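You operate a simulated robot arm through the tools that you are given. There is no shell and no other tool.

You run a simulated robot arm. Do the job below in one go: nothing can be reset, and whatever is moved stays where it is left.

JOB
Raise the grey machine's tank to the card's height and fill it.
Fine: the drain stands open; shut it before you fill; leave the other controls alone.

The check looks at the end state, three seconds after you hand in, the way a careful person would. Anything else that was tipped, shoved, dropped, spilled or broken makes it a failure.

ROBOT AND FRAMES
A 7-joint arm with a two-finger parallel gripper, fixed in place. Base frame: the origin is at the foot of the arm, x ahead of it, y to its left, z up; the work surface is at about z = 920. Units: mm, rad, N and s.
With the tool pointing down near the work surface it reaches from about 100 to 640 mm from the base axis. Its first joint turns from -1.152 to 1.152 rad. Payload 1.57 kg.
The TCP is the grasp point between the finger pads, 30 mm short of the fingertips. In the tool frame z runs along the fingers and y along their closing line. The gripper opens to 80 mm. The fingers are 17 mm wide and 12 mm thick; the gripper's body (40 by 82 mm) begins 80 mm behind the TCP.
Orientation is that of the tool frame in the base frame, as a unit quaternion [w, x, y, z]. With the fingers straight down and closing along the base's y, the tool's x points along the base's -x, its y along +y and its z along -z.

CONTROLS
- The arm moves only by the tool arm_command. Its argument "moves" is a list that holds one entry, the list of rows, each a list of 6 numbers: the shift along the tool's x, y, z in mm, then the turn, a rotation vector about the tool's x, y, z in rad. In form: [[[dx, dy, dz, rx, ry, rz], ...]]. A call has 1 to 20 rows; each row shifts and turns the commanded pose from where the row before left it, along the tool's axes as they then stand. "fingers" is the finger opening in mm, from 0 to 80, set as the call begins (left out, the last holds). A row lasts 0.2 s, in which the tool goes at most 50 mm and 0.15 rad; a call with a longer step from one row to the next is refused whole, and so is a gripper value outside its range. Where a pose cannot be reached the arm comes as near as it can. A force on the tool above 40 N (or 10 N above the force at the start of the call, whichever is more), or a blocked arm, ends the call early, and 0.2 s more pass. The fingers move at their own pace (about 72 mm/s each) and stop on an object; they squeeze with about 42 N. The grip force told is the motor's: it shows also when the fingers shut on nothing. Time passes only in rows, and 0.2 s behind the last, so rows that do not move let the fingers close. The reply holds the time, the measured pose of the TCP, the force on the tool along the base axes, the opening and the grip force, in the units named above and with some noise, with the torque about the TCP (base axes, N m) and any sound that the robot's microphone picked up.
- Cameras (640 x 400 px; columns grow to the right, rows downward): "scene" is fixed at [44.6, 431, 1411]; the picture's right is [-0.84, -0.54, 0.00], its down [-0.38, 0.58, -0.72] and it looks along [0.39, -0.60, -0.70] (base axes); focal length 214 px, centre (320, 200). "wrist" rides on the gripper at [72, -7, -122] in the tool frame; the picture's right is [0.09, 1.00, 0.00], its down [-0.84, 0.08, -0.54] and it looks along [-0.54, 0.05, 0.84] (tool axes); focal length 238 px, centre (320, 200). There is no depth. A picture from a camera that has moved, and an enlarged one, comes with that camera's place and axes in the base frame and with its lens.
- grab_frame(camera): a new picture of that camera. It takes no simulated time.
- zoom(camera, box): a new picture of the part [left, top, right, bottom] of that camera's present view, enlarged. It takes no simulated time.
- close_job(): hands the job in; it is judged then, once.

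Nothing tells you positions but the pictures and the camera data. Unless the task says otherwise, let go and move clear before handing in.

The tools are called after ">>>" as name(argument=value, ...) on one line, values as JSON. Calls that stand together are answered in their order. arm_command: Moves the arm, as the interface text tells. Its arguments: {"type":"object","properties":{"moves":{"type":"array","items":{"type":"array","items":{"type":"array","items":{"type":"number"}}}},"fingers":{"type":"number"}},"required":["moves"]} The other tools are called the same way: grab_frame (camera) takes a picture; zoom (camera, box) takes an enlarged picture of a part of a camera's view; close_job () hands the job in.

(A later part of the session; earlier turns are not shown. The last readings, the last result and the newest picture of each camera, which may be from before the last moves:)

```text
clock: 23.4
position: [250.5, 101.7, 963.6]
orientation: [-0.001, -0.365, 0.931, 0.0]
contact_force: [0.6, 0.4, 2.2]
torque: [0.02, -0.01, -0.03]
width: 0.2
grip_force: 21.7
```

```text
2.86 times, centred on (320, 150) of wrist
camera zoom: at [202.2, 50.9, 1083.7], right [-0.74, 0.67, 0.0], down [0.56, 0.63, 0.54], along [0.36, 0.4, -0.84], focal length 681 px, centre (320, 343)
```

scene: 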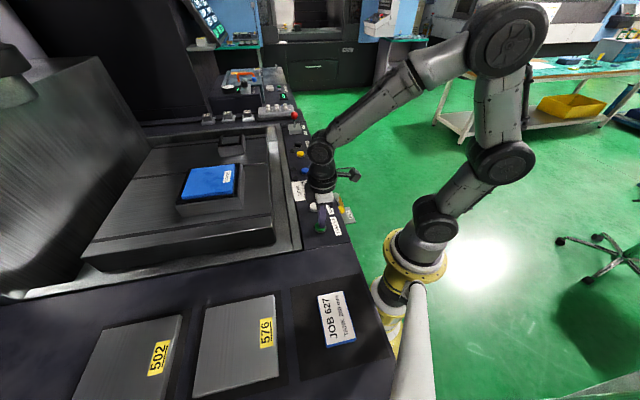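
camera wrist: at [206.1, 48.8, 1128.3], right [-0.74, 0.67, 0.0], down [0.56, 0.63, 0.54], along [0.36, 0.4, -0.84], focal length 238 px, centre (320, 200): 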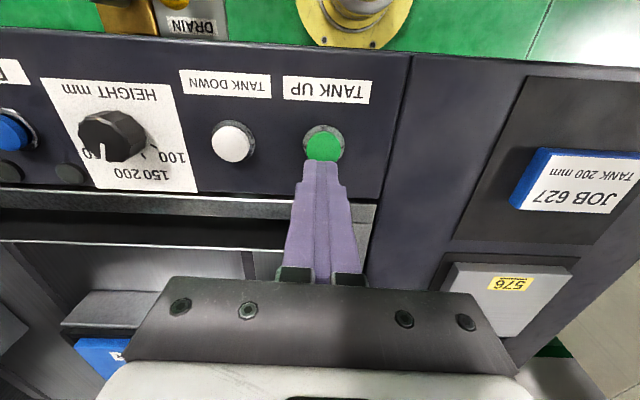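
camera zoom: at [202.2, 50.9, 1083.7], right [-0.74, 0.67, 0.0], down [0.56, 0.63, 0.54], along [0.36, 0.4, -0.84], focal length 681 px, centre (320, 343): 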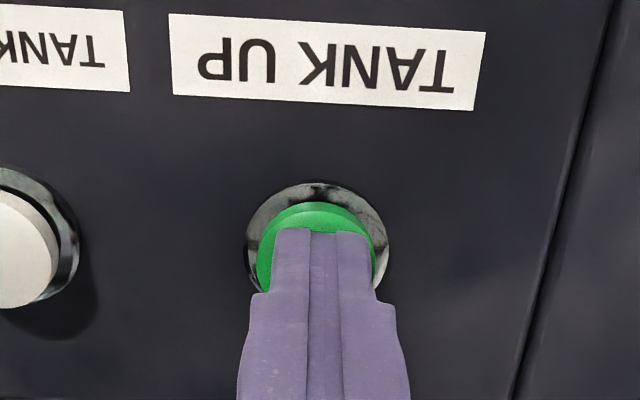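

Contact is just starting (about 2 N), so I'll press further.

>>> arm_command(moves=[[[0, 0, 1.5, 0, 0, 0], [0, 0, 1.5, 0, 0, 0], [0, 0, 1, 0, 0, 0], [0, 0, 0, 0, 0, 0], [0, 0, 0, 0, 0, 0]]], fingers=0)

>>> grab_frame(camera="scene")

```text
clock: 24.6
position: [251.1, 102.8, 958.4]
orientation: [0.0, -0.365, 0.931, 0.0]
contact_force: [-1.1, -0.5, 8.2]
torque: [0.03, 0.06, -0.01]
width: 0.1
grip_force: 21.3
heard: click
```

```text
taken
```

scene: 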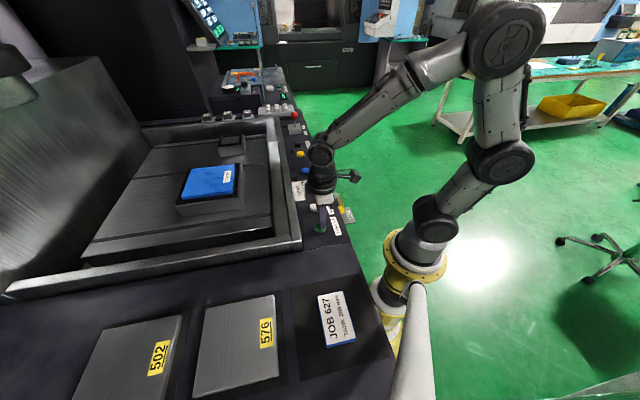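

A click, and the tank rim has started to rise. I'll hold the button and watch.

>>> arm_command(moves=[[[0, 0, 0, 0, 0, 0], [0, 0, 0, 0, 0, 0], [0, 0, 0, 0, 0, 0], [0, 0, 0, 0, 0, 0], [0, 0, 0, 0, 0, 0]]], fingers=0)

>>> grab_frame(camera="scene")

>>> grab_frame(camera="wrist")

```text
clock: 25.8
position: [250.4, 104.5, 959.4]
orientation: [0.0, -0.364, 0.931, 0.0]
contact_force: [-0.1, -0.2, 9.9]
torque: [-0.03, 0.03, 0.0]
width: 0.0
grip_force: 21.2
```

```text
taken
```

scene: 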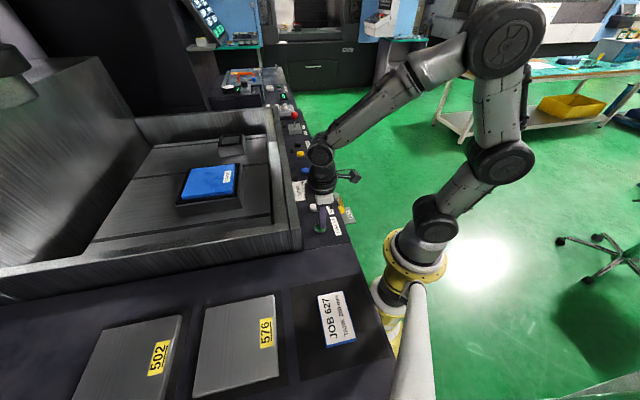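

```text
taken
camera wrist: at [201.5, 51.1, 1079.7], right [-0.74, 0.67, 0.0], down [0.56, 0.63, 0.54], along [0.36, 0.4, -0.84], focal length 238 px, centre (320, 200)
```

wrist: 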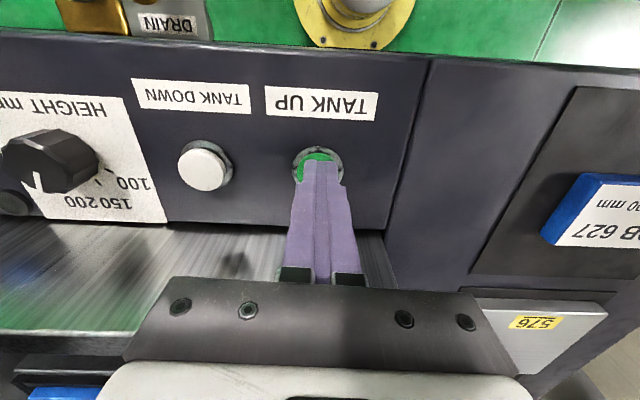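

The tank is rising steadily and clear of the gripper. I'll keep holding.

>>> arm_command(moves=[[[0, 0, 0, 0, 0, 0], [0, 0, 0, 0, 0, 0], [0, 0, 0, 0, 0, 0], [0, 0, 0, 0, 0, 0], [0, 0, 0, 0, 0, 0]]], fingers=0)

>>> grab_frame(camera="scene")

>>> grab_frame(camera="wrist")

```text
clock: 27.0
position: [249.2, 103.4, 958.9]
orientation: [-0.001, -0.364, 0.931, -0.001]
contact_force: [0.1, -0.3, 9.1]
torque: [0.01, 0.0, 0.01]
width: 0.4
grip_force: 21.7
```

```text
taken
```

scene: 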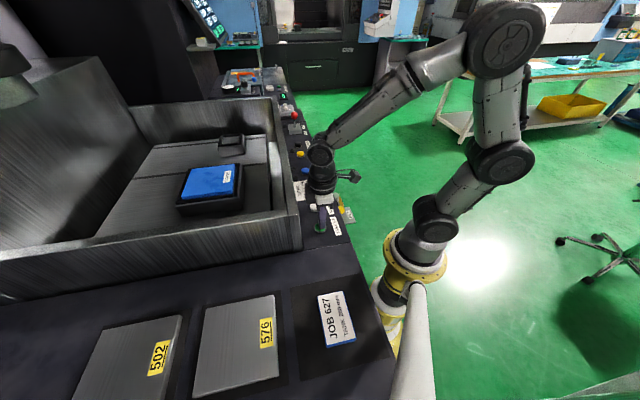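

```text
taken
camera wrist: at [201.5, 51.1, 1079.7], right [-0.74, 0.67, 0.0], down [0.56, 0.63, 0.54], along [0.36, 0.4, -0.84], focal length 238 px, centre (320, 200)
```

wrist: 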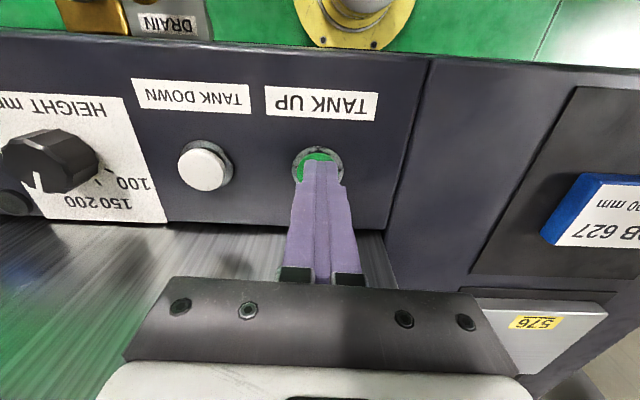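

It's still rising, so I'll keep holding the button.

>>> arm_command(moves=[[[0, 0, 0, 0, 0, 0], [0, 0, 0, 0, 0, 0], [0, 0, 0, 0, 0, 0], [0, 0, 0, 0, 0, 0], [0, 0, 0, 0, 0, 0]]], fingers=0)

>>> grab_frame(camera="scene")

>>> grab_frame(camera="wrist")

```text
clock: 28.2
position: [250.1, 103.9, 958.1]
orientation: [-0.002, -0.365, 0.931, -0.001]
contact_force: [0.2, 0.6, 9.5]
torque: [0.0, 0.0, 0.0]
width: 0.1
grip_force: 21.3
```

```text
taken
```

scene: 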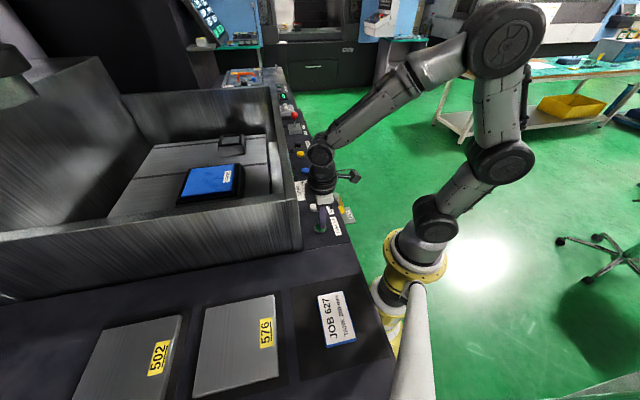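

```text
taken
camera wrist: at [201.5, 51.1, 1079.7], right [-0.74, 0.67, 0.0], down [0.56, 0.63, 0.54], along [0.36, 0.4, -0.84], focal length 238 px, centre (320, 200)
```

wrist: 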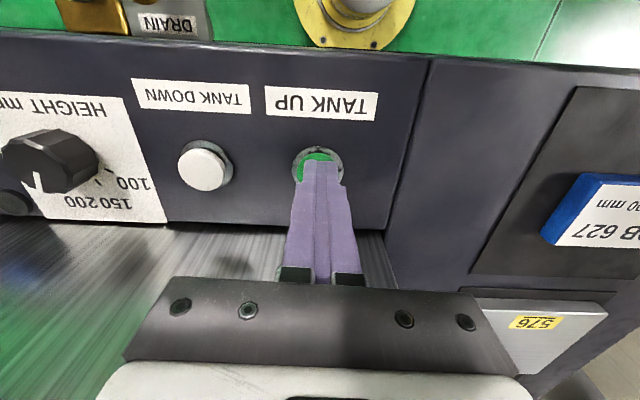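

The rim is roughly 160 mm up and still rising, so I'll continue to hold.

>>> arm_command(moves=[[[0, 0, 0, 0, 0, 0], [0, 0, 0, 0, 0, 0], [0, 0, 0, 0, 0, 0], [0, 0, 0, 0, 0, 0], [0, 0, 0, 0, 0, 0]]], fingers=0)

>>> grab_frame(camera="scene")

>>> zoom(camera="scene", box=[240, 160, 360, 270])

```text
clock: 29.4
position: [250.4, 103.1, 958.7]
orientation: [-0.002, -0.365, 0.931, 0.0]
contact_force: [0.7, -0.4, 9.6]
torque: [0.02, -0.03, -0.02]
width: 0.0
grip_force: 21.2
```

```text
taken
```

scene: 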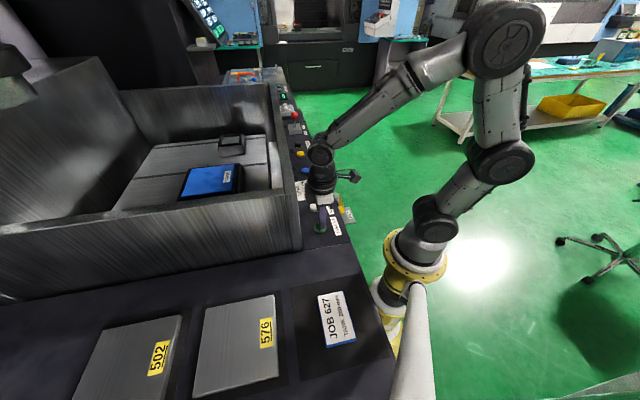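

```text
3.64 times, centred on (300, 215) of scene
camera zoom: at [44.5, 431.0, 1411.0], right [-0.84, -0.54, 0.0], down [-0.38, 0.58, -0.72], along [0.39, -0.6, -0.7], focal length 780 px, centre (393, 146)
```

zoom: 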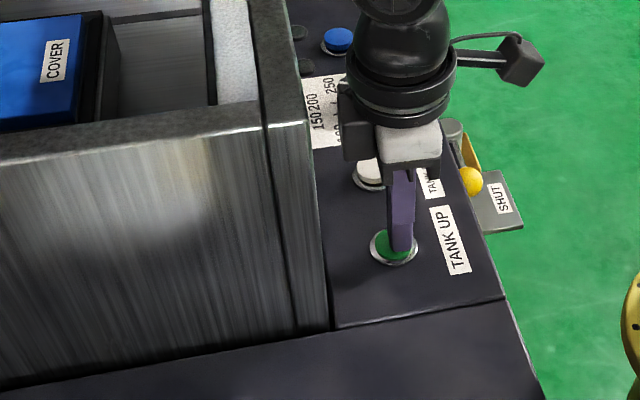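

The rim now works out to about 200 mm above the panel. I'll hold a little longer to see if it has stopped there.

>>> arm_command(moves=[[[0, 0, 0, 0, 0, 0], [0, 0, 0, 0, 0, 0], [0, 0, 0, 0, 0, 0]]], fingers=0)

>>> zoom(camera="scene", box=[240, 160, 360, 270])

```text
clock: 30.2
position: [249.9, 103.8, 958.6]
orientation: [0.0, -0.364, 0.931, 0.0]
contact_force: [0.5, 0.2, 9.8]
torque: [0.01, -0.04, -0.01]
width: 0.0
grip_force: 21.6
```

```text
3.64 times, centred on (300, 215) of scene
camera zoom: at [44.5, 431.0, 1411.0], right [-0.84, -0.54, 0.0], down [-0.38, 0.58, -0.72], along [0.39, -0.6, -0.7], focal length 780 px, centre (393, 146)
```

zoom: 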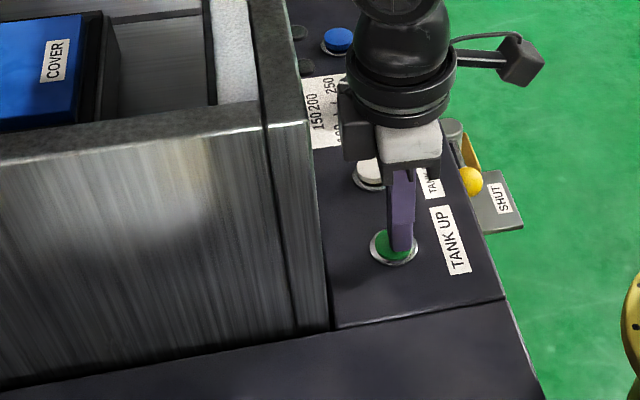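

The tank has stopped at about 200 mm. I'll release the button, lift, check that the tank stays up, then travel along the panel to above FILL near (440, -84).

>>> arm_command(moves=[[[0, 0, -10, 0, 0, 0], [0, 0, -20, 0, 0, 0], [0, 0, -20, 0, 0, 0], [-2.03, -44.4, 0, 0, 0, 0], [-2.03, -44.4, 0, 0, 0, 0], [-2.03, -44.4, 0, 0, 0, 0], [-2.03, -44.4, 0, 0, 0, 0], [-2.03, -44.4, 0, 0, 0, 0], [-2.03, -44.4, 0, 0, 0, 0], [0, 0, 0, 0, 0, 0]]], fingers=0)

>>> grab_frame(camera="wrist")

>>> zoom(camera="wrist", box=[220, 80, 420, 220])

>>> grab_frame(camera="scene")

>>> zoom(camera="scene", box=[240, 160, 360, 270])

```text
clock: 32.4
position: [440.8, -82.7, 1008.5]
orientation: [-0.001, -0.365, 0.931, 0.0]
contact_force: [-0.1, -0.3, -0.4]
torque: [0.0, 0.0, -0.02]
width: 0.0
grip_force: 20.8
```

```text
taken
camera wrist: at [392.2, -135.4, 1129.5], right [-0.74, 0.67, 0.0], down [0.56, 0.63, 0.54], along [0.36, 0.4, -0.84], focal length 238 px, centre (320, 200)
```

wrist: 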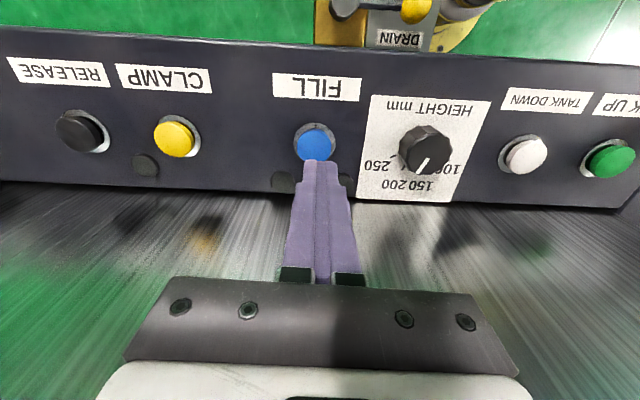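

```text
2.86 times, centred on (320, 150) of wrist
camera zoom: at [392.2, -135.4, 1129.5], right [-0.74, 0.67, 0.0], down [0.56, 0.63, 0.54], along [0.36, 0.4, -0.84], focal length 681 px, centre (320, 343)
```

zoom: 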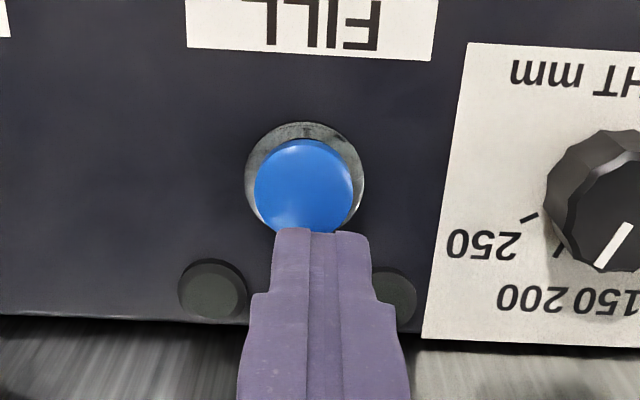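

```text
taken
```

scene: 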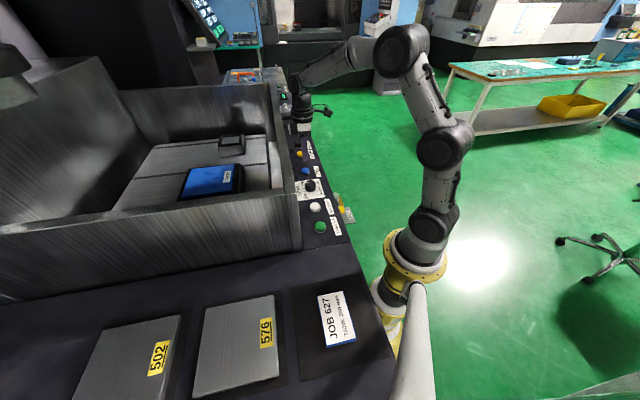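

```text
3.64 times, centred on (300, 215) of scene
camera zoom: at [44.6, 431.0, 1411.0], right [-0.84, -0.54, 0.0], down [-0.38, 0.58, -0.72], along [0.39, -0.6, -0.7], focal length 780 px, centre (393, 146)
```

zoom: 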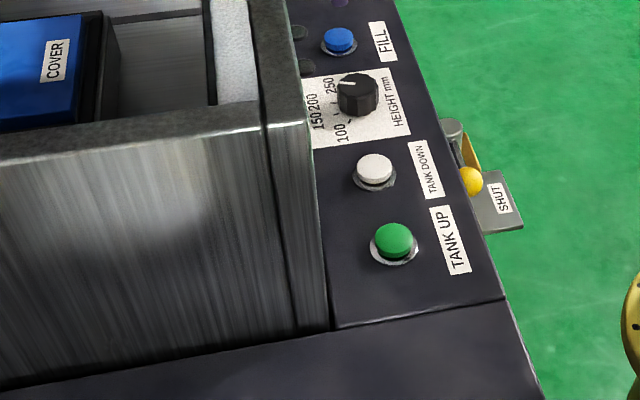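

The tank is holding at height, and the lever is still fully at SHUT. The FILL button is about 4–5 mm to the tool's -y, so I'll correct and go down to just above it.

>>> arm_command(moves=[[[1.5, -4, 15, 0, 0, 0], [0, 0, 15, 0, 0, 0], [0, 0, 9, 0, 0, 0], [0, 0, 0, 0, 0, 0]]], fingers=0)

>>> zoom(camera="wrist", box=[220, 80, 420, 220])

>>> zoom(camera="scene", box=[260, 110, 360, 200])

```text
clock: 33.4
position: [441.4, -86.7, 967.8]
orientation: [0.0, -0.365, 0.931, 0.0]
contact_force: [-0.4, 0.0, 0.6]
torque: [0.02, -0.02, 0.02]
width: 0.0
grip_force: 20.7
```

```text
2.86 times, centred on (320, 150) of wrist
camera zoom: at [393.1, -140.0, 1089.5], right [-0.74, 0.67, 0.0], down [0.56, 0.63, 0.54], along [0.36, 0.4, -0.84], focal length 681 px, centre (320, 343)
```

zoom: 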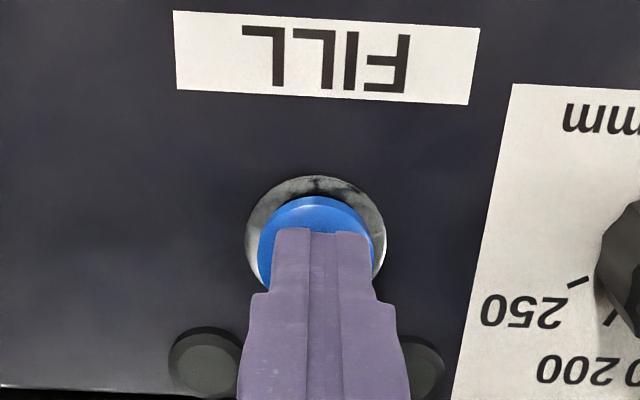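

```text
4.44 times, centred on (310, 155) of scene
camera zoom: at [44.6, 431.0, 1411.0], right [-0.84, -0.54, 0.0], down [-0.38, 0.58, -0.72], along [0.39, -0.6, -0.7], focal length 953 px, centre (364, 400)
```

zoom: 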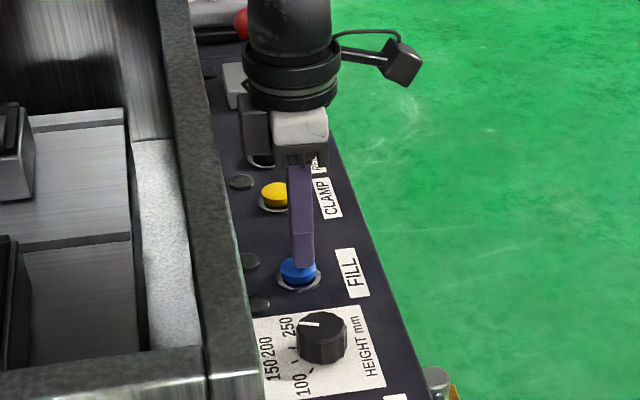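

The fingertips are centred over FILL, so I'll press in small steps.

>>> arm_command(moves=[[[0, 0, 2, 0, 0, 0], [0, 0, 2, 0, 0, 0], [0, 0, 2, 0, 0, 0], [0, 0, 2, 0, 0, 0], [0, 0, 1.5, 0, 0, 0], [0, 0, 0, 0, 0, 0]]], fingers=0)

>>> zoom(camera="scene", box=[60, 60, 320, 290])

```text
clock: 34.8
position: [441.3, -88.3, 960.6]
orientation: [0.0, -0.364, 0.931, 0.0]
contact_force: [0.1, 2.3, 3.1]
torque: [0.06, 0.0, -0.02]
width: 0.2
grip_force: 21.0
heard: click
```

```text
1.74 times, centred on (190, 175) of scene
camera zoom: at [44.6, 431.1, 1411.0], right [-0.84, -0.54, 0.0], down [-0.38, 0.58, -0.72], along [0.39, -0.6, -0.7], focal length 373 px, centre (546, 244)
```

zoom: 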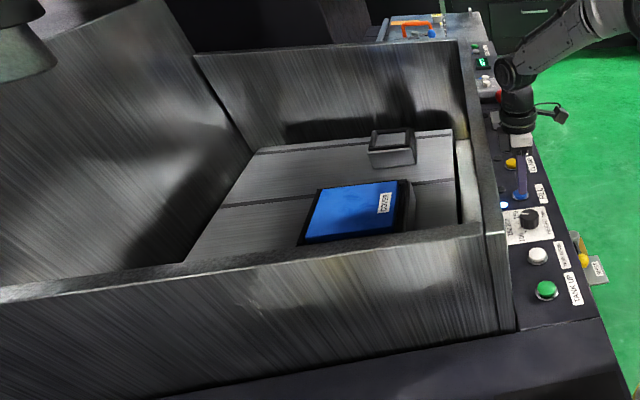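

A click was heard and a lamp by FILL seems lit. I'll hold and watch for liquid rising.

>>> arm_command(moves=[[[0, 0, 0, 0, 0, 0], [0, 0, 0, 0, 0, 0], [0, 0, 0, 0, 0, 0], [0, 0, 0, 0, 0, 0], [0, 0, 0, 0, 0, 0]]], fingers=0)

>>> zoom(camera="scene", box=[60, 60, 320, 290])

>>> zoom(camera="scene", box=[260, 110, 360, 200])

```text
clock: 36.0
position: [440.4, -88.2, 959.2]
orientation: [-0.002, -0.364, 0.931, 0.0]
contact_force: [0.0, 0.4, 3.6]
torque: [0.03, -0.03, -0.03]
width: 0.1
grip_force: 21.1
```

```text
1.74 times, centred on (190, 175) of scene
camera zoom: at [44.6, 431.1, 1411.0], right [-0.84, -0.54, 0.0], down [-0.38, 0.58, -0.72], along [0.39, -0.6, -0.7], focal length 373 px, centre (546, 244)
```

zoom: 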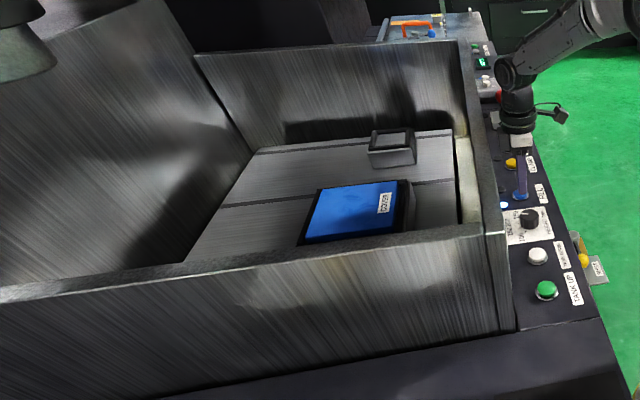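

```text
4.44 times, centred on (310, 155) of scene
camera zoom: at [44.6, 431.1, 1411.0], right [-0.84, -0.54, 0.0], down [-0.38, 0.58, -0.72], along [0.39, -0.6, -0.7], focal length 953 px, centre (364, 400)
```

zoom: 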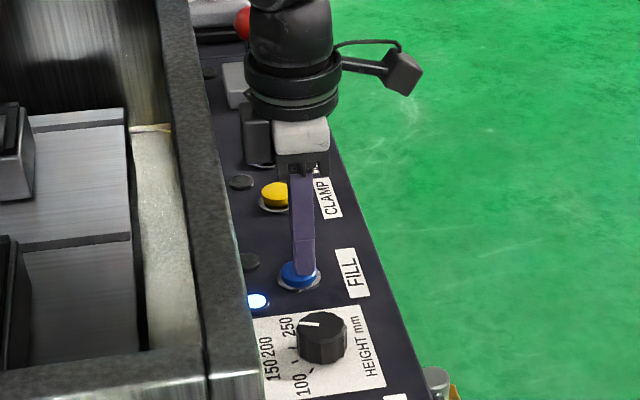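

The lamp beside FILL is lit and liquid is showing in the trough. I'll lift off to see whether the fill carries on by itself.

>>> arm_command(moves=[[[0, 0, -10, 0, 0, 0], [0, 0, -15, 0, 0, 0], [0, 0, 0, 0, 0, 0], [0, 0, 0, 0, 0, 0], [0, 0, 0, 0, 0, 0]]], fingers=0)

>>> zoom(camera="scene", box=[60, 60, 320, 290])

>>> zoom(camera="scene", box=[260, 110, 360, 200])

```text
clock: 37.2
position: [441.7, -87.6, 984.9]
orientation: [-0.001, -0.364, 0.931, 0.0]
contact_force: [-0.6, -0.4, 0.1]
torque: [0.01, -0.03, 0.0]
width: 0.2
grip_force: 21.4
```

```text
1.74 times, centred on (190, 175) of scene
camera zoom: at [44.6, 431.0, 1411.0], right [-0.84, -0.54, 0.0], down [-0.38, 0.58, -0.72], along [0.39, -0.6, -0.7], focal length 373 px, centre (546, 244)
```

zoom: 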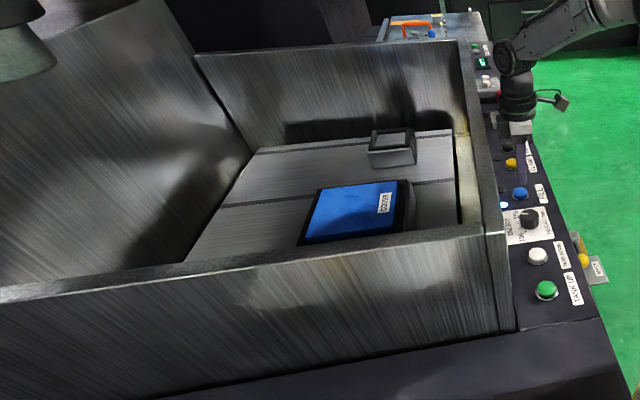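

```text
4.44 times, centred on (310, 155) of scene
camera zoom: at [44.6, 431.0, 1411.0], right [-0.84, -0.54, 0.0], down [-0.38, 0.58, -0.72], along [0.39, -0.6, -0.7], focal length 953 px, centre (364, 400)
```

zoom: 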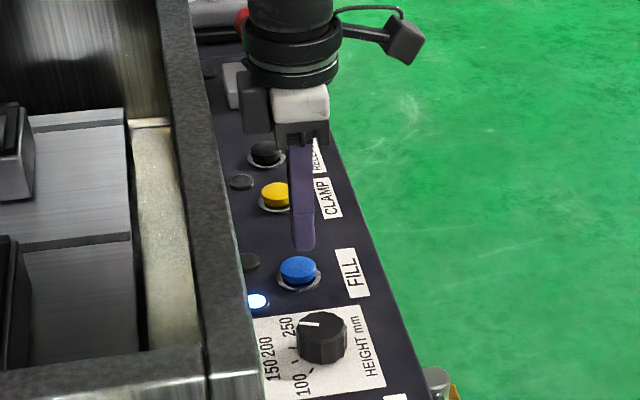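

The fill has latched: the lamp stays lit with the button released and the level is creeping up. I'll move the arm clear, outward and up, and wait for it to finish.

>>> arm_command(moves=[[[0, 0, -40, 0, 0, 0], [20, 0, -40, 0, 0, 0], [40, 0, -20, 0, 0, 0], [40, 0, -20, 0, 0, 0], [40, 0, 0, 0, 0, 0], [0, 0, 0, 0, 0, 0], [0, 0, 0, 0, 0, 0], [0, 0, 0, 0, 0, 0], [0, 0, 0, 0, 0, 0], [0, 0, 0, 0, 0, 0]]], fingers=0)

>>> zoom(camera="scene", box=[60, 60, 320, 290])

>>> zoom(camera="scene", box=[260, 110, 360, 200])

```text
clock: 39.4
position: [338.6, -181.3, 1106.9]
orientation: [-0.001, -0.365, 0.931, 0.001]
contact_force: [0.5, -0.5, -0.2]
torque: [0.0, -0.01, -0.02]
width: 0.0
grip_force: 21.5
```

```text
1.74 times, centred on (190, 175) of scene
camera zoom: at [44.6, 431.0, 1411.0], right [-0.84, -0.54, 0.0], down [-0.38, 0.58, -0.72], along [0.39, -0.6, -0.7], focal length 373 px, centre (546, 244)
```

zoom: 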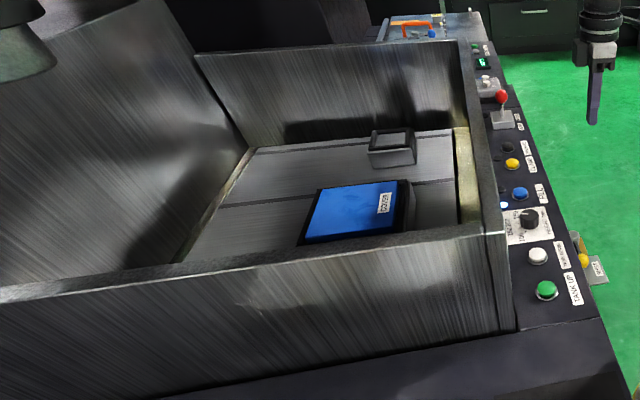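

```text
4.44 times, centred on (310, 155) of scene
camera zoom: at [44.6, 431.0, 1411.0], right [-0.84, -0.54, 0.0], down [-0.38, 0.58, -0.72], along [0.39, -0.6, -0.7], focal length 953 px, centre (364, 400)
```

zoom: 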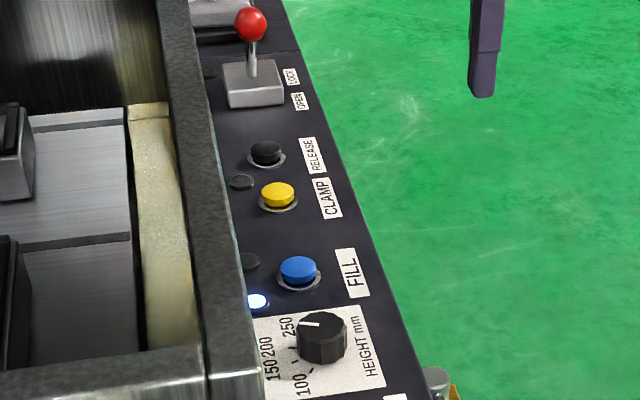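

The level is rising slowly with the lamp on. I'll wait.

>>> arm_command(moves=[[[0, 0, 0, 0, 0, 0], [0, 0, 0, 0, 0, 0], [0, 0, 0, 0, 0, 0], [0, 0, 0, 0, 0, 0], [0, 0, 0, 0, 0, 0], [0, 0, 0, 0, 0, 0], [0, 0, 0, 0, 0, 0], [0, 0, 0, 0, 0, 0], [0, 0, 0, 0, 0, 0], [0, 0, 0, 0, 0, 0], [0, 0, 0, 0, 0, 0], [0, 0, 0, 0, 0, 0], [0, 0, 0, 0, 0, 0], [0, 0, 0, 0, 0, 0], [0, 0, 0, 0, 0, 0], [0, 0, 0, 0, 0, 0], [0, 0, 0, 0, 0, 0], [0, 0, 0, 0, 0, 0], [0, 0, 0, 0, 0, 0], [0, 0, 0, 0, 0, 0]]], fingers=0)

>>> zoom(camera="scene", box=[60, 60, 320, 290])

>>> grab_frame(camera="wrist")

```text
clock: 43.6
position: [338.4, -181.5, 1106.9]
orientation: [-0.001, -0.365, 0.931, 0.0]
contact_force: [-1.1, 0.3, 0.3]
torque: [0.0, -0.01, 0.02]
width: 0.0
grip_force: 21.6
```

```text
1.74 times, centred on (190, 175) of scene
camera zoom: at [44.6, 431.0, 1411.0], right [-0.84, -0.54, 0.0], down [-0.38, 0.58, -0.72], along [0.39, -0.6, -0.7], focal length 373 px, centre (546, 244)
```

zoom: 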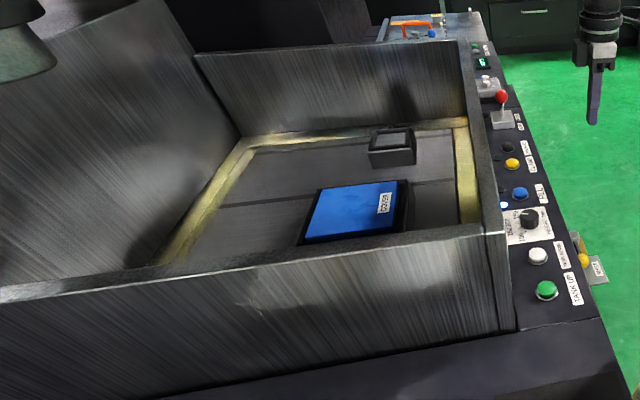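

```text
taken
camera wrist: at [289.8, -234.1, 1227.7], right [-0.74, 0.67, 0.0], down [0.56, 0.63, 0.54], along [0.36, 0.4, -0.84], focal length 238 px, centre (320, 200)
```

wrist: 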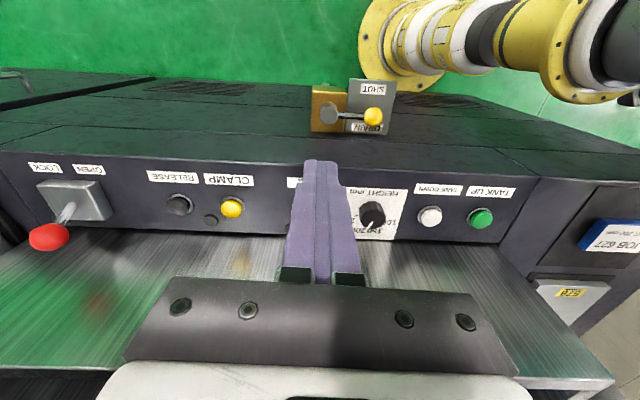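

Liquid has risen past the table edges, the lamp is on, and there's no leak at the drain. I'll keep waiting.

>>> arm_command(moves=[[[0, 0, 0, 0, 0, 0], [0, 0, 0, 0, 0, 0], [0, 0, 0, 0, 0, 0], [0, 0, 0, 0, 0, 0], [0, 0, 0, 0, 0, 0], [0, 0, 0, 0, 0, 0], [0, 0, 0, 0, 0, 0], [0, 0, 0, 0, 0, 0], [0, 0, 0, 0, 0, 0], [0, 0, 0, 0, 0, 0], [0, 0, 0, 0, 0, 0], [0, 0, 0, 0, 0, 0], [0, 0, 0, 0, 0, 0], [0, 0, 0, 0, 0, 0], [0, 0, 0, 0, 0, 0], [0, 0, 0, 0, 0, 0], [0, 0, 0, 0, 0, 0], [0, 0, 0, 0, 0, 0], [0, 0, 0, 0, 0, 0], [0, 0, 0, 0, 0, 0]]], fingers=0)

>>> zoom(camera="scene", box=[60, 60, 320, 290])

>>> zoom(camera="scene", box=[260, 110, 360, 200])

```text
clock: 47.8
position: [338.3, -182.1, 1106.5]
orientation: [-0.001, -0.365, 0.931, 0.0]
contact_force: [-0.4, 0.8, -0.4]
torque: [0.0, -0.01, -0.02]
width: 0.0
grip_force: 21.3
```

```text
1.74 times, centred on (190, 175) of scene
camera zoom: at [44.6, 431.0, 1411.0], right [-0.84, -0.54, 0.0], down [-0.38, 0.58, -0.72], along [0.39, -0.6, -0.7], focal length 373 px, centre (546, 244)
```

zoom: 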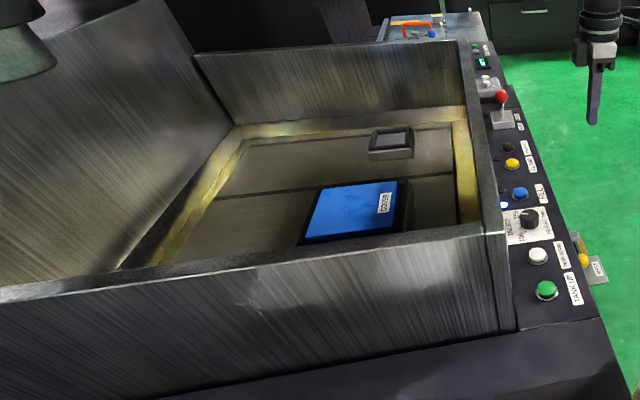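

```text
4.44 times, centred on (310, 155) of scene
camera zoom: at [44.6, 431.0, 1411.0], right [-0.84, -0.54, 0.0], down [-0.38, 0.58, -0.72], along [0.39, -0.6, -0.7], focal length 953 px, centre (364, 400)
```

zoom: 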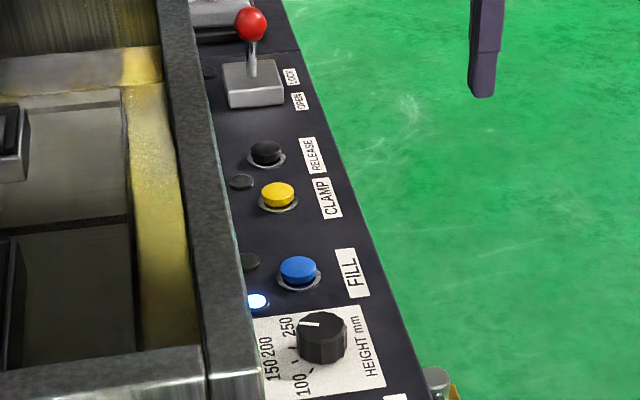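

The table is submerged now and the level is still climbing with the fill lamp on. I'll keep waiting.

>>> arm_command(moves=[[[0, 0, 0, 0, 0, 0], [0, 0, 0, 0, 0, 0], [0, 0, 0, 0, 0, 0], [0, 0, 0, 0, 0, 0], [0, 0, 0, 0, 0, 0], [0, 0, 0, 0, 0, 0], [0, 0, 0, 0, 0, 0], [0, 0, 0, 0, 0, 0], [0, 0, 0, 0, 0, 0], [0, 0, 0, 0, 0, 0], [0, 0, 0, 0, 0, 0], [0, 0, 0, 0, 0, 0], [0, 0, 0, 0, 0, 0], [0, 0, 0, 0, 0, 0], [0, 0, 0, 0, 0, 0], [0, 0, 0, 0, 0, 0], [0, 0, 0, 0, 0, 0], [0, 0, 0, 0, 0, 0], [0, 0, 0, 0, 0, 0], [0, 0, 0, 0, 0, 0]]], fingers=0)

>>> zoom(camera="scene", box=[60, 60, 320, 290])

>>> zoom(camera="scene", box=[260, 110, 360, 200])

```text
clock: 52.0
position: [338.9, -181.4, 1106.1]
orientation: [0.0, -0.365, 0.931, 0.0]
contact_force: [-0.2, -0.4, -0.5]
torque: [0.02, -0.02, -0.01]
width: 0.0
grip_force: 21.1
```

```text
1.74 times, centred on (190, 175) of scene
camera zoom: at [44.6, 431.0, 1411.0], right [-0.84, -0.54, 0.0], down [-0.38, 0.58, -0.72], along [0.39, -0.6, -0.7], focal length 373 px, centre (546, 244)
```

zoom: 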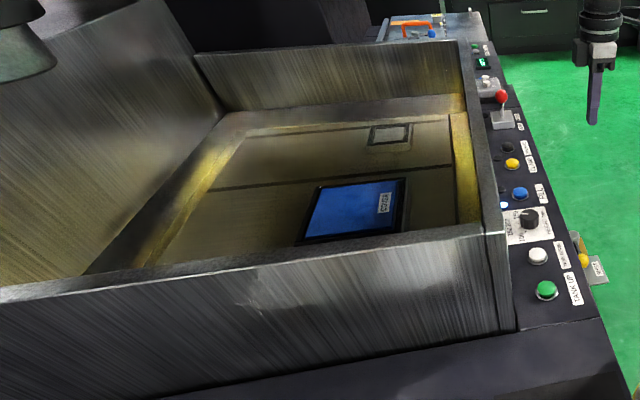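

```text
4.44 times, centred on (310, 155) of scene
camera zoom: at [44.6, 431.0, 1411.0], right [-0.84, -0.54, 0.0], down [-0.38, 0.58, -0.72], along [0.39, -0.6, -0.7], focal length 953 px, centre (364, 400)
```

zoom: 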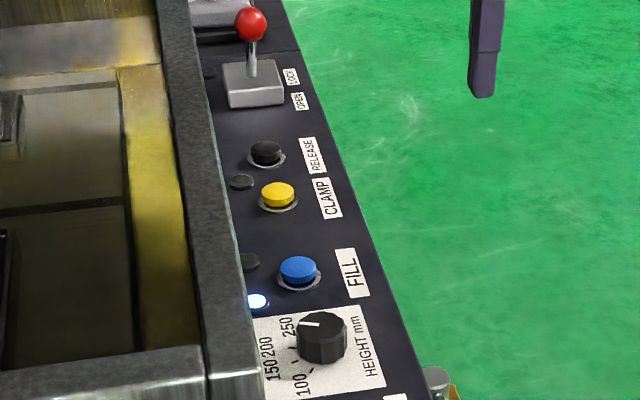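

It's still filling, with the level a good way below the rim. I'll keep watching at shorter intervals as it nears the top.

>>> arm_command(moves=[[[0, 0, 0, 0, 0, 0], [0, 0, 0, 0, 0, 0], [0, 0, 0, 0, 0, 0], [0, 0, 0, 0, 0, 0], [0, 0, 0, 0, 0, 0], [0, 0, 0, 0, 0, 0], [0, 0, 0, 0, 0, 0], [0, 0, 0, 0, 0, 0], [0, 0, 0, 0, 0, 0], [0, 0, 0, 0, 0, 0]]], fingers=0)

>>> zoom(camera="scene", box=[60, 60, 320, 290])

>>> zoom(camera="scene", box=[260, 110, 360, 200])

```text
clock: 54.2
position: [337.2, -182.0, 1106.3]
orientation: [-0.001, -0.365, 0.931, 0.0]
contact_force: [-0.1, 0.6, 1.3]
torque: [-0.01, 0.01, 0.01]
width: 0.1
grip_force: 21.7
```

```text
1.74 times, centred on (190, 175) of scene
camera zoom: at [44.6, 431.0, 1411.0], right [-0.84, -0.54, 0.0], down [-0.38, 0.58, -0.72], along [0.39, -0.6, -0.7], focal length 373 px, centre (546, 244)
```

zoom: 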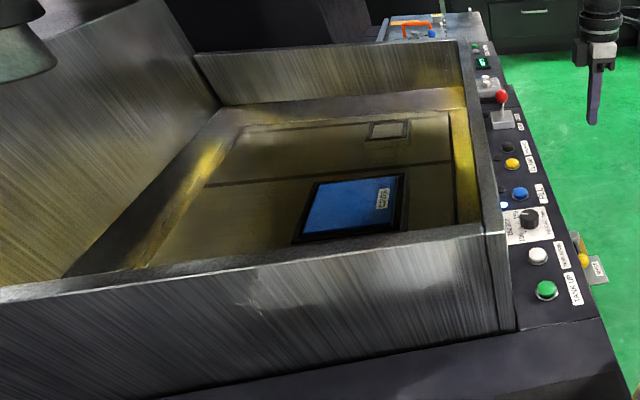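

```text
4.44 times, centred on (310, 155) of scene
camera zoom: at [44.6, 431.0, 1411.0], right [-0.84, -0.54, 0.0], down [-0.38, 0.58, -0.72], along [0.39, -0.6, -0.7], focal length 953 px, centre (364, 400)
```

zoom: 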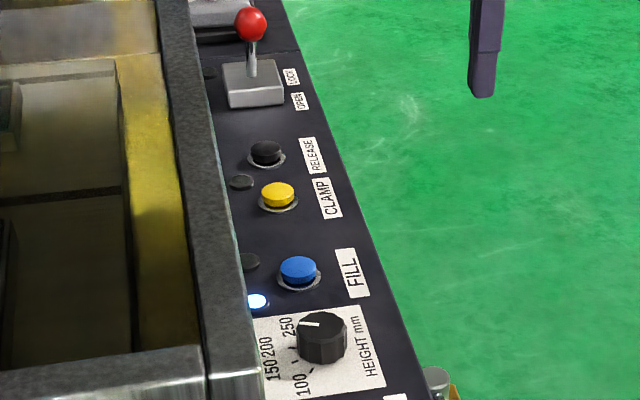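

Still filling with the lamp on, about 100 mm deep by my estimate and well short of the rim. I'll continue waiting.

>>> arm_command(moves=[[[0, 0, 0, 0, 0, 0], [0, 0, 0, 0, 0, 0], [0, 0, 0, 0, 0, 0], [0, 0, 0, 0, 0, 0], [0, 0, 0, 0, 0, 0], [0, 0, 0, 0, 0, 0], [0, 0, 0, 0, 0, 0], [0, 0, 0, 0, 0, 0], [0, 0, 0, 0, 0, 0], [0, 0, 0, 0, 0, 0], [0, 0, 0, 0, 0, 0], [0, 0, 0, 0, 0, 0], [0, 0, 0, 0, 0, 0], [0, 0, 0, 0, 0, 0], [0, 0, 0, 0, 0, 0]]], fingers=0)

>>> zoom(camera="scene", box=[60, 60, 320, 290])

>>> zoom(camera="scene", box=[260, 110, 360, 200])

```text
clock: 57.4
position: [339.9, -181.1, 1105.5]
orientation: [-0.001, -0.364, 0.931, 0.001]
contact_force: [-0.1, -0.2, -0.3]
torque: [-0.02, 0.02, 0.0]
width: 0.2
grip_force: 21.4
```

```text
1.74 times, centred on (190, 175) of scene
camera zoom: at [44.6, 431.0, 1411.0], right [-0.84, -0.54, 0.0], down [-0.38, 0.58, -0.72], along [0.39, -0.6, -0.7], focal length 373 px, centre (546, 244)
```

zoom: 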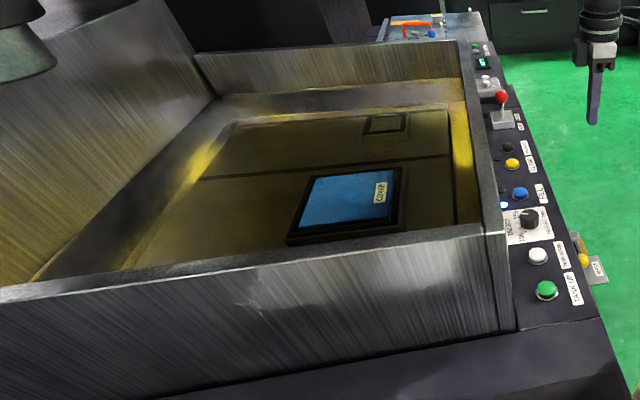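

```text
4.44 times, centred on (310, 155) of scene
camera zoom: at [44.6, 431.0, 1411.0], right [-0.84, -0.54, 0.0], down [-0.38, 0.58, -0.72], along [0.39, -0.6, -0.7], focal length 953 px, centre (364, 400)
```

zoom: 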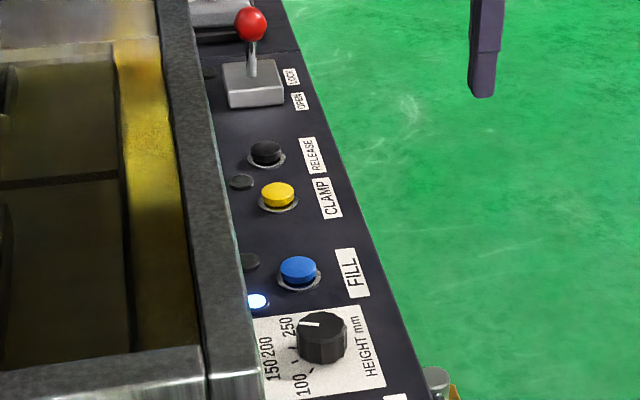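

The level is climbing evenly with the cover undisturbed under the surface. I'll wait more.

>>> arm_command(moves=[[[0, 0, 0, 0, 0, 0], [0, 0, 0, 0, 0, 0], [0, 0, 0, 0, 0, 0], [0, 0, 0, 0, 0, 0], [0, 0, 0, 0, 0, 0], [0, 0, 0, 0, 0, 0], [0, 0, 0, 0, 0, 0], [0, 0, 0, 0, 0, 0], [0, 0, 0, 0, 0, 0], [0, 0, 0, 0, 0, 0], [0, 0, 0, 0, 0, 0], [0, 0, 0, 0, 0, 0], [0, 0, 0, 0, 0, 0], [0, 0, 0, 0, 0, 0], [0, 0, 0, 0, 0, 0]]], fingers=0)

>>> zoom(camera="scene", box=[60, 60, 320, 290])

>>> zoom(camera="scene", box=[260, 110, 360, 200])

```text
clock: 60.6
position: [338.5, -181.7, 1106.3]
orientation: [-0.001, -0.365, 0.931, -0.001]
contact_force: [-0.1, 0.3, 0.1]
torque: [-0.03, -0.02, 0.05]
width: 0.0
grip_force: 21.6
```

```text
1.74 times, centred on (190, 175) of scene
camera zoom: at [44.6, 431.0, 1411.0], right [-0.84, -0.54, 0.0], down [-0.38, 0.58, -0.72], along [0.39, -0.6, -0.7], focal length 373 px, centre (546, 244)
```

zoom: 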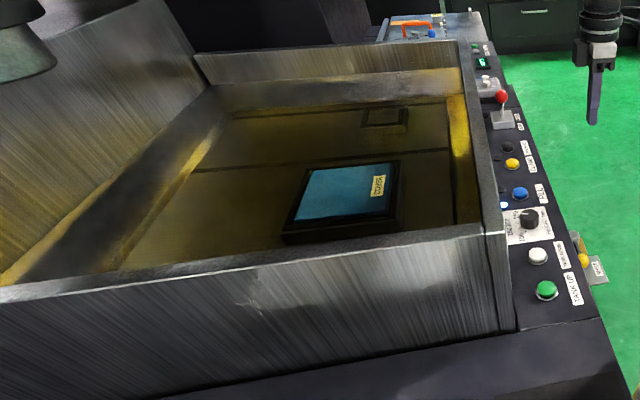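

```text
4.44 times, centred on (310, 155) of scene
camera zoom: at [44.6, 431.0, 1411.0], right [-0.84, -0.54, 0.0], down [-0.38, 0.58, -0.72], along [0.39, -0.6, -0.7], focal length 953 px, centre (364, 400)
```

zoom: 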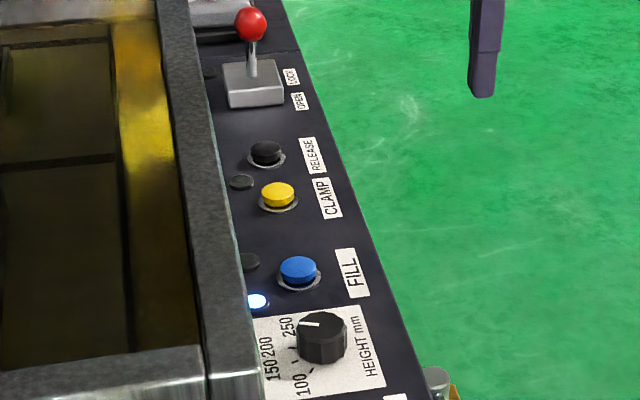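

The level is now about two thirds up the wall. I'll continue in short steps, ready for the stop near the rim.

>>> arm_command(moves=[[[0, 0, 0, 0, 0, 0], [0, 0, 0, 0, 0, 0], [0, 0, 0, 0, 0, 0], [0, 0, 0, 0, 0, 0], [0, 0, 0, 0, 0, 0], [0, 0, 0, 0, 0, 0], [0, 0, 0, 0, 0, 0], [0, 0, 0, 0, 0, 0], [0, 0, 0, 0, 0, 0], [0, 0, 0, 0, 0, 0], [0, 0, 0, 0, 0, 0], [0, 0, 0, 0, 0, 0], [0, 0, 0, 0, 0, 0], [0, 0, 0, 0, 0, 0], [0, 0, 0, 0, 0, 0]]], fingers=0)

>>> zoom(camera="scene", box=[60, 60, 320, 290])

>>> zoom(camera="scene", box=[260, 110, 360, 200])

```text
clock: 63.8
position: [338.4, -180.4, 1106.3]
orientation: [-0.001, -0.365, 0.931, -0.001]
contact_force: [-0.3, 0.1, -0.1]
torque: [0.02, 0.01, 0.02]
width: 0.0
grip_force: 21.4
```

```text
1.74 times, centred on (190, 175) of scene
camera zoom: at [44.6, 431.0, 1411.0], right [-0.84, -0.54, 0.0], down [-0.38, 0.58, -0.72], along [0.39, -0.6, -0.7], focal length 373 px, centre (546, 244)
```

zoom: 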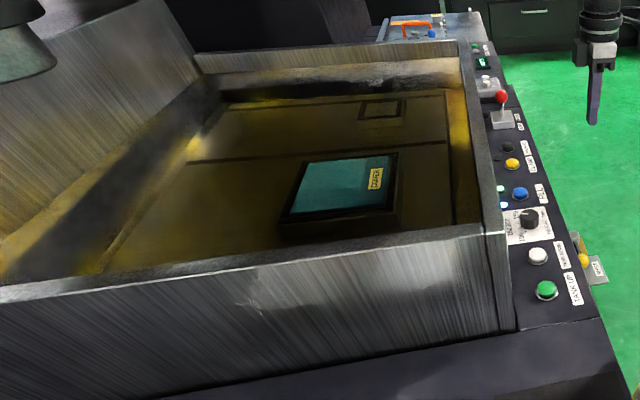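

```text
4.44 times, centred on (310, 155) of scene
camera zoom: at [44.6, 431.0, 1411.0], right [-0.84, -0.54, 0.0], down [-0.38, 0.58, -0.72], along [0.39, -0.6, -0.7], focal length 953 px, centre (364, 400)
```

zoom: 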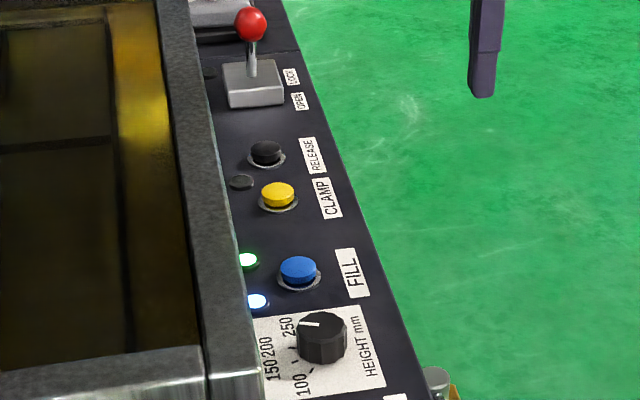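

A second, green lamp beside FILL has come on, most likely for level reached, and the blue one is still lit. I'll check whether the level stops by itself.

>>> arm_command(moves=[[[0, 0, 0, 0, 0, 0], [0, 0, 0, 0, 0, 0], [0, 0, 0, 0, 0, 0], [0, 0, 0, 0, 0, 0], [0, 0, 0, 0, 0, 0], [0, 0, 0, 0, 0, 0], [0, 0, 0, 0, 0, 0]]], fingers=0)

>>> zoom(camera="scene", box=[60, 60, 320, 290])

>>> zoom(camera="scene", box=[260, 110, 360, 200])

```text
clock: 65.4
position: [339.1, -180.7, 1105.8]
orientation: [-0.001, -0.364, 0.931, 0.0]
contact_force: [-0.1, 0.6, 0.1]
torque: [0.03, 0.01, -0.06]
width: 0.0
grip_force: 21.7
```

```text
1.74 times, centred on (190, 175) of scene
camera zoom: at [44.6, 431.0, 1411.0], right [-0.84, -0.54, 0.0], down [-0.38, 0.58, -0.72], along [0.39, -0.6, -0.7], focal length 373 px, centre (546, 244)
```

zoom: 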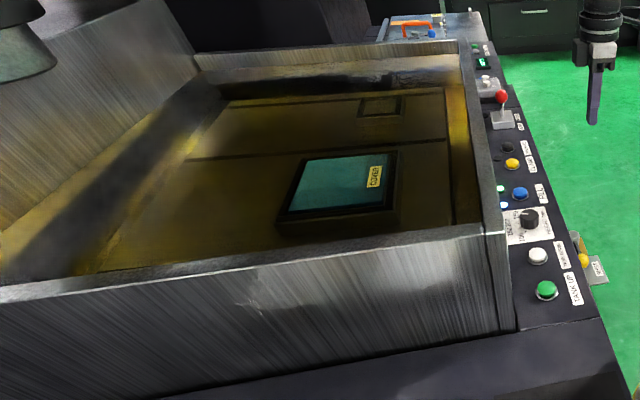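

```text
4.44 times, centred on (310, 155) of scene
camera zoom: at [44.6, 431.0, 1411.0], right [-0.84, -0.54, 0.0], down [-0.38, 0.58, -0.72], along [0.39, -0.6, -0.7], focal length 953 px, centre (364, 400)
```

zoom: 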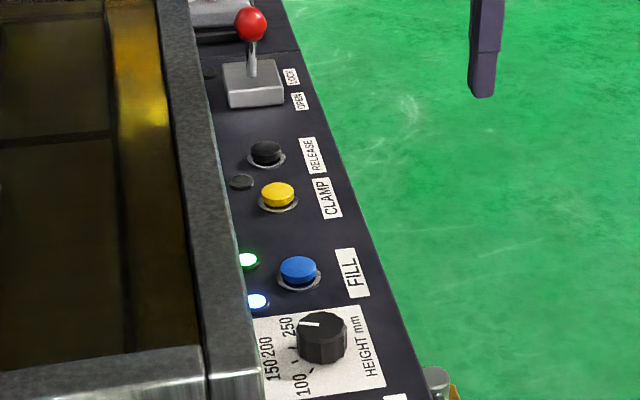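

The level may still be creeping up. I'll take close views of the waterline a second apart.

>>> zoom(camera="scene", box=[160, 70, 290, 150])

>>> arm_command(moves=[[[0, 0, 0, 0, 0, 0], [0, 0, 0, 0, 0, 0], [0, 0, 0, 0, 0, 0], [0, 0, 0, 0, 0, 0], [0, 0, 0, 0, 0, 0], [0, 0, 0, 0, 0, 0]]], fingers=0)

>>> zoom(camera="scene", box=[160, 70, 290, 150])

>>> zoom(camera="scene", box=[260, 110, 360, 200])

```text
4.92 times, centred on (225, 110) of scene
camera zoom: at [44.6, 431.0, 1411.0], right [-0.84, -0.54, 0.0], down [-0.38, 0.58, -0.72], along [0.39, -0.6, -0.7], focal length 1056 px, centre (788, 643)
```

zoom: 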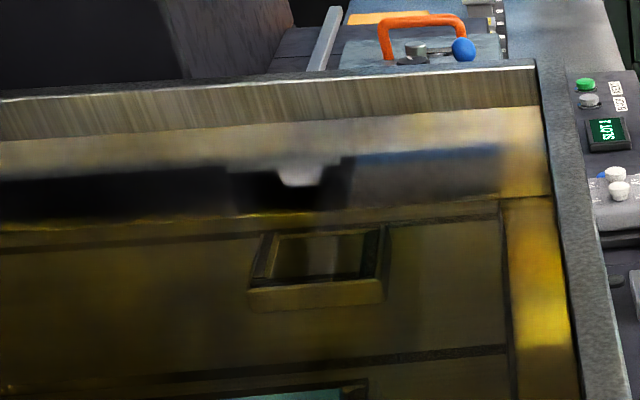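

```text
clock: 66.8
position: [337.8, -181.6, 1106.7]
orientation: [-0.001, -0.365, 0.931, 0.0]
contact_force: [-0.3, 0.0, 1.0]
torque: [-0.01, -0.02, 0.01]
width: 0.0
grip_force: 21.6
```

```text
4.92 times, centred on (225, 110) of scene
camera zoom: at [44.6, 431.0, 1411.0], right [-0.84, -0.54, 0.0], down [-0.38, 0.58, -0.72], along [0.39, -0.6, -0.7], focal length 1056 px, centre (788, 643)
```

zoom: 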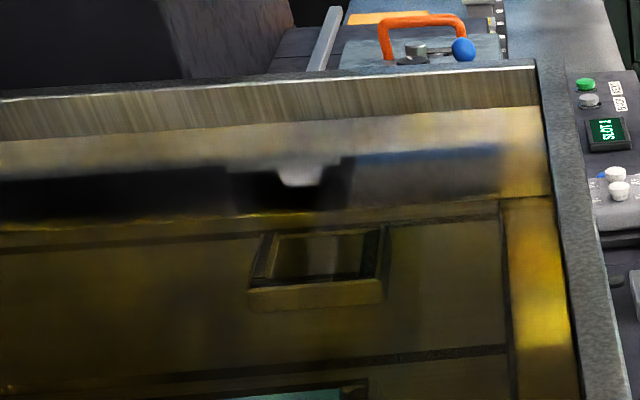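

```text
4.44 times, centred on (310, 155) of scene
camera zoom: at [44.6, 431.0, 1411.0], right [-0.84, -0.54, 0.0], down [-0.38, 0.58, -0.72], along [0.39, -0.6, -0.7], focal length 953 px, centre (364, 400)
```

zoom: 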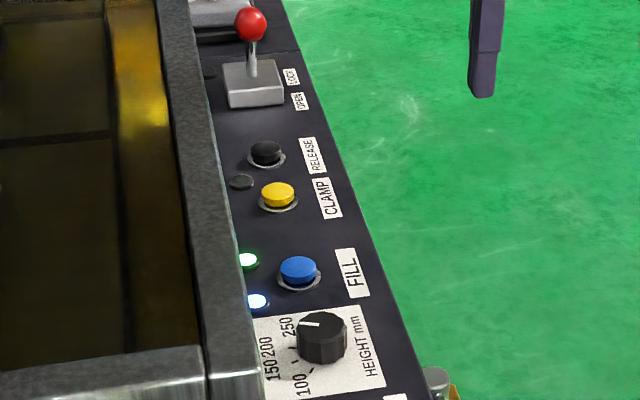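

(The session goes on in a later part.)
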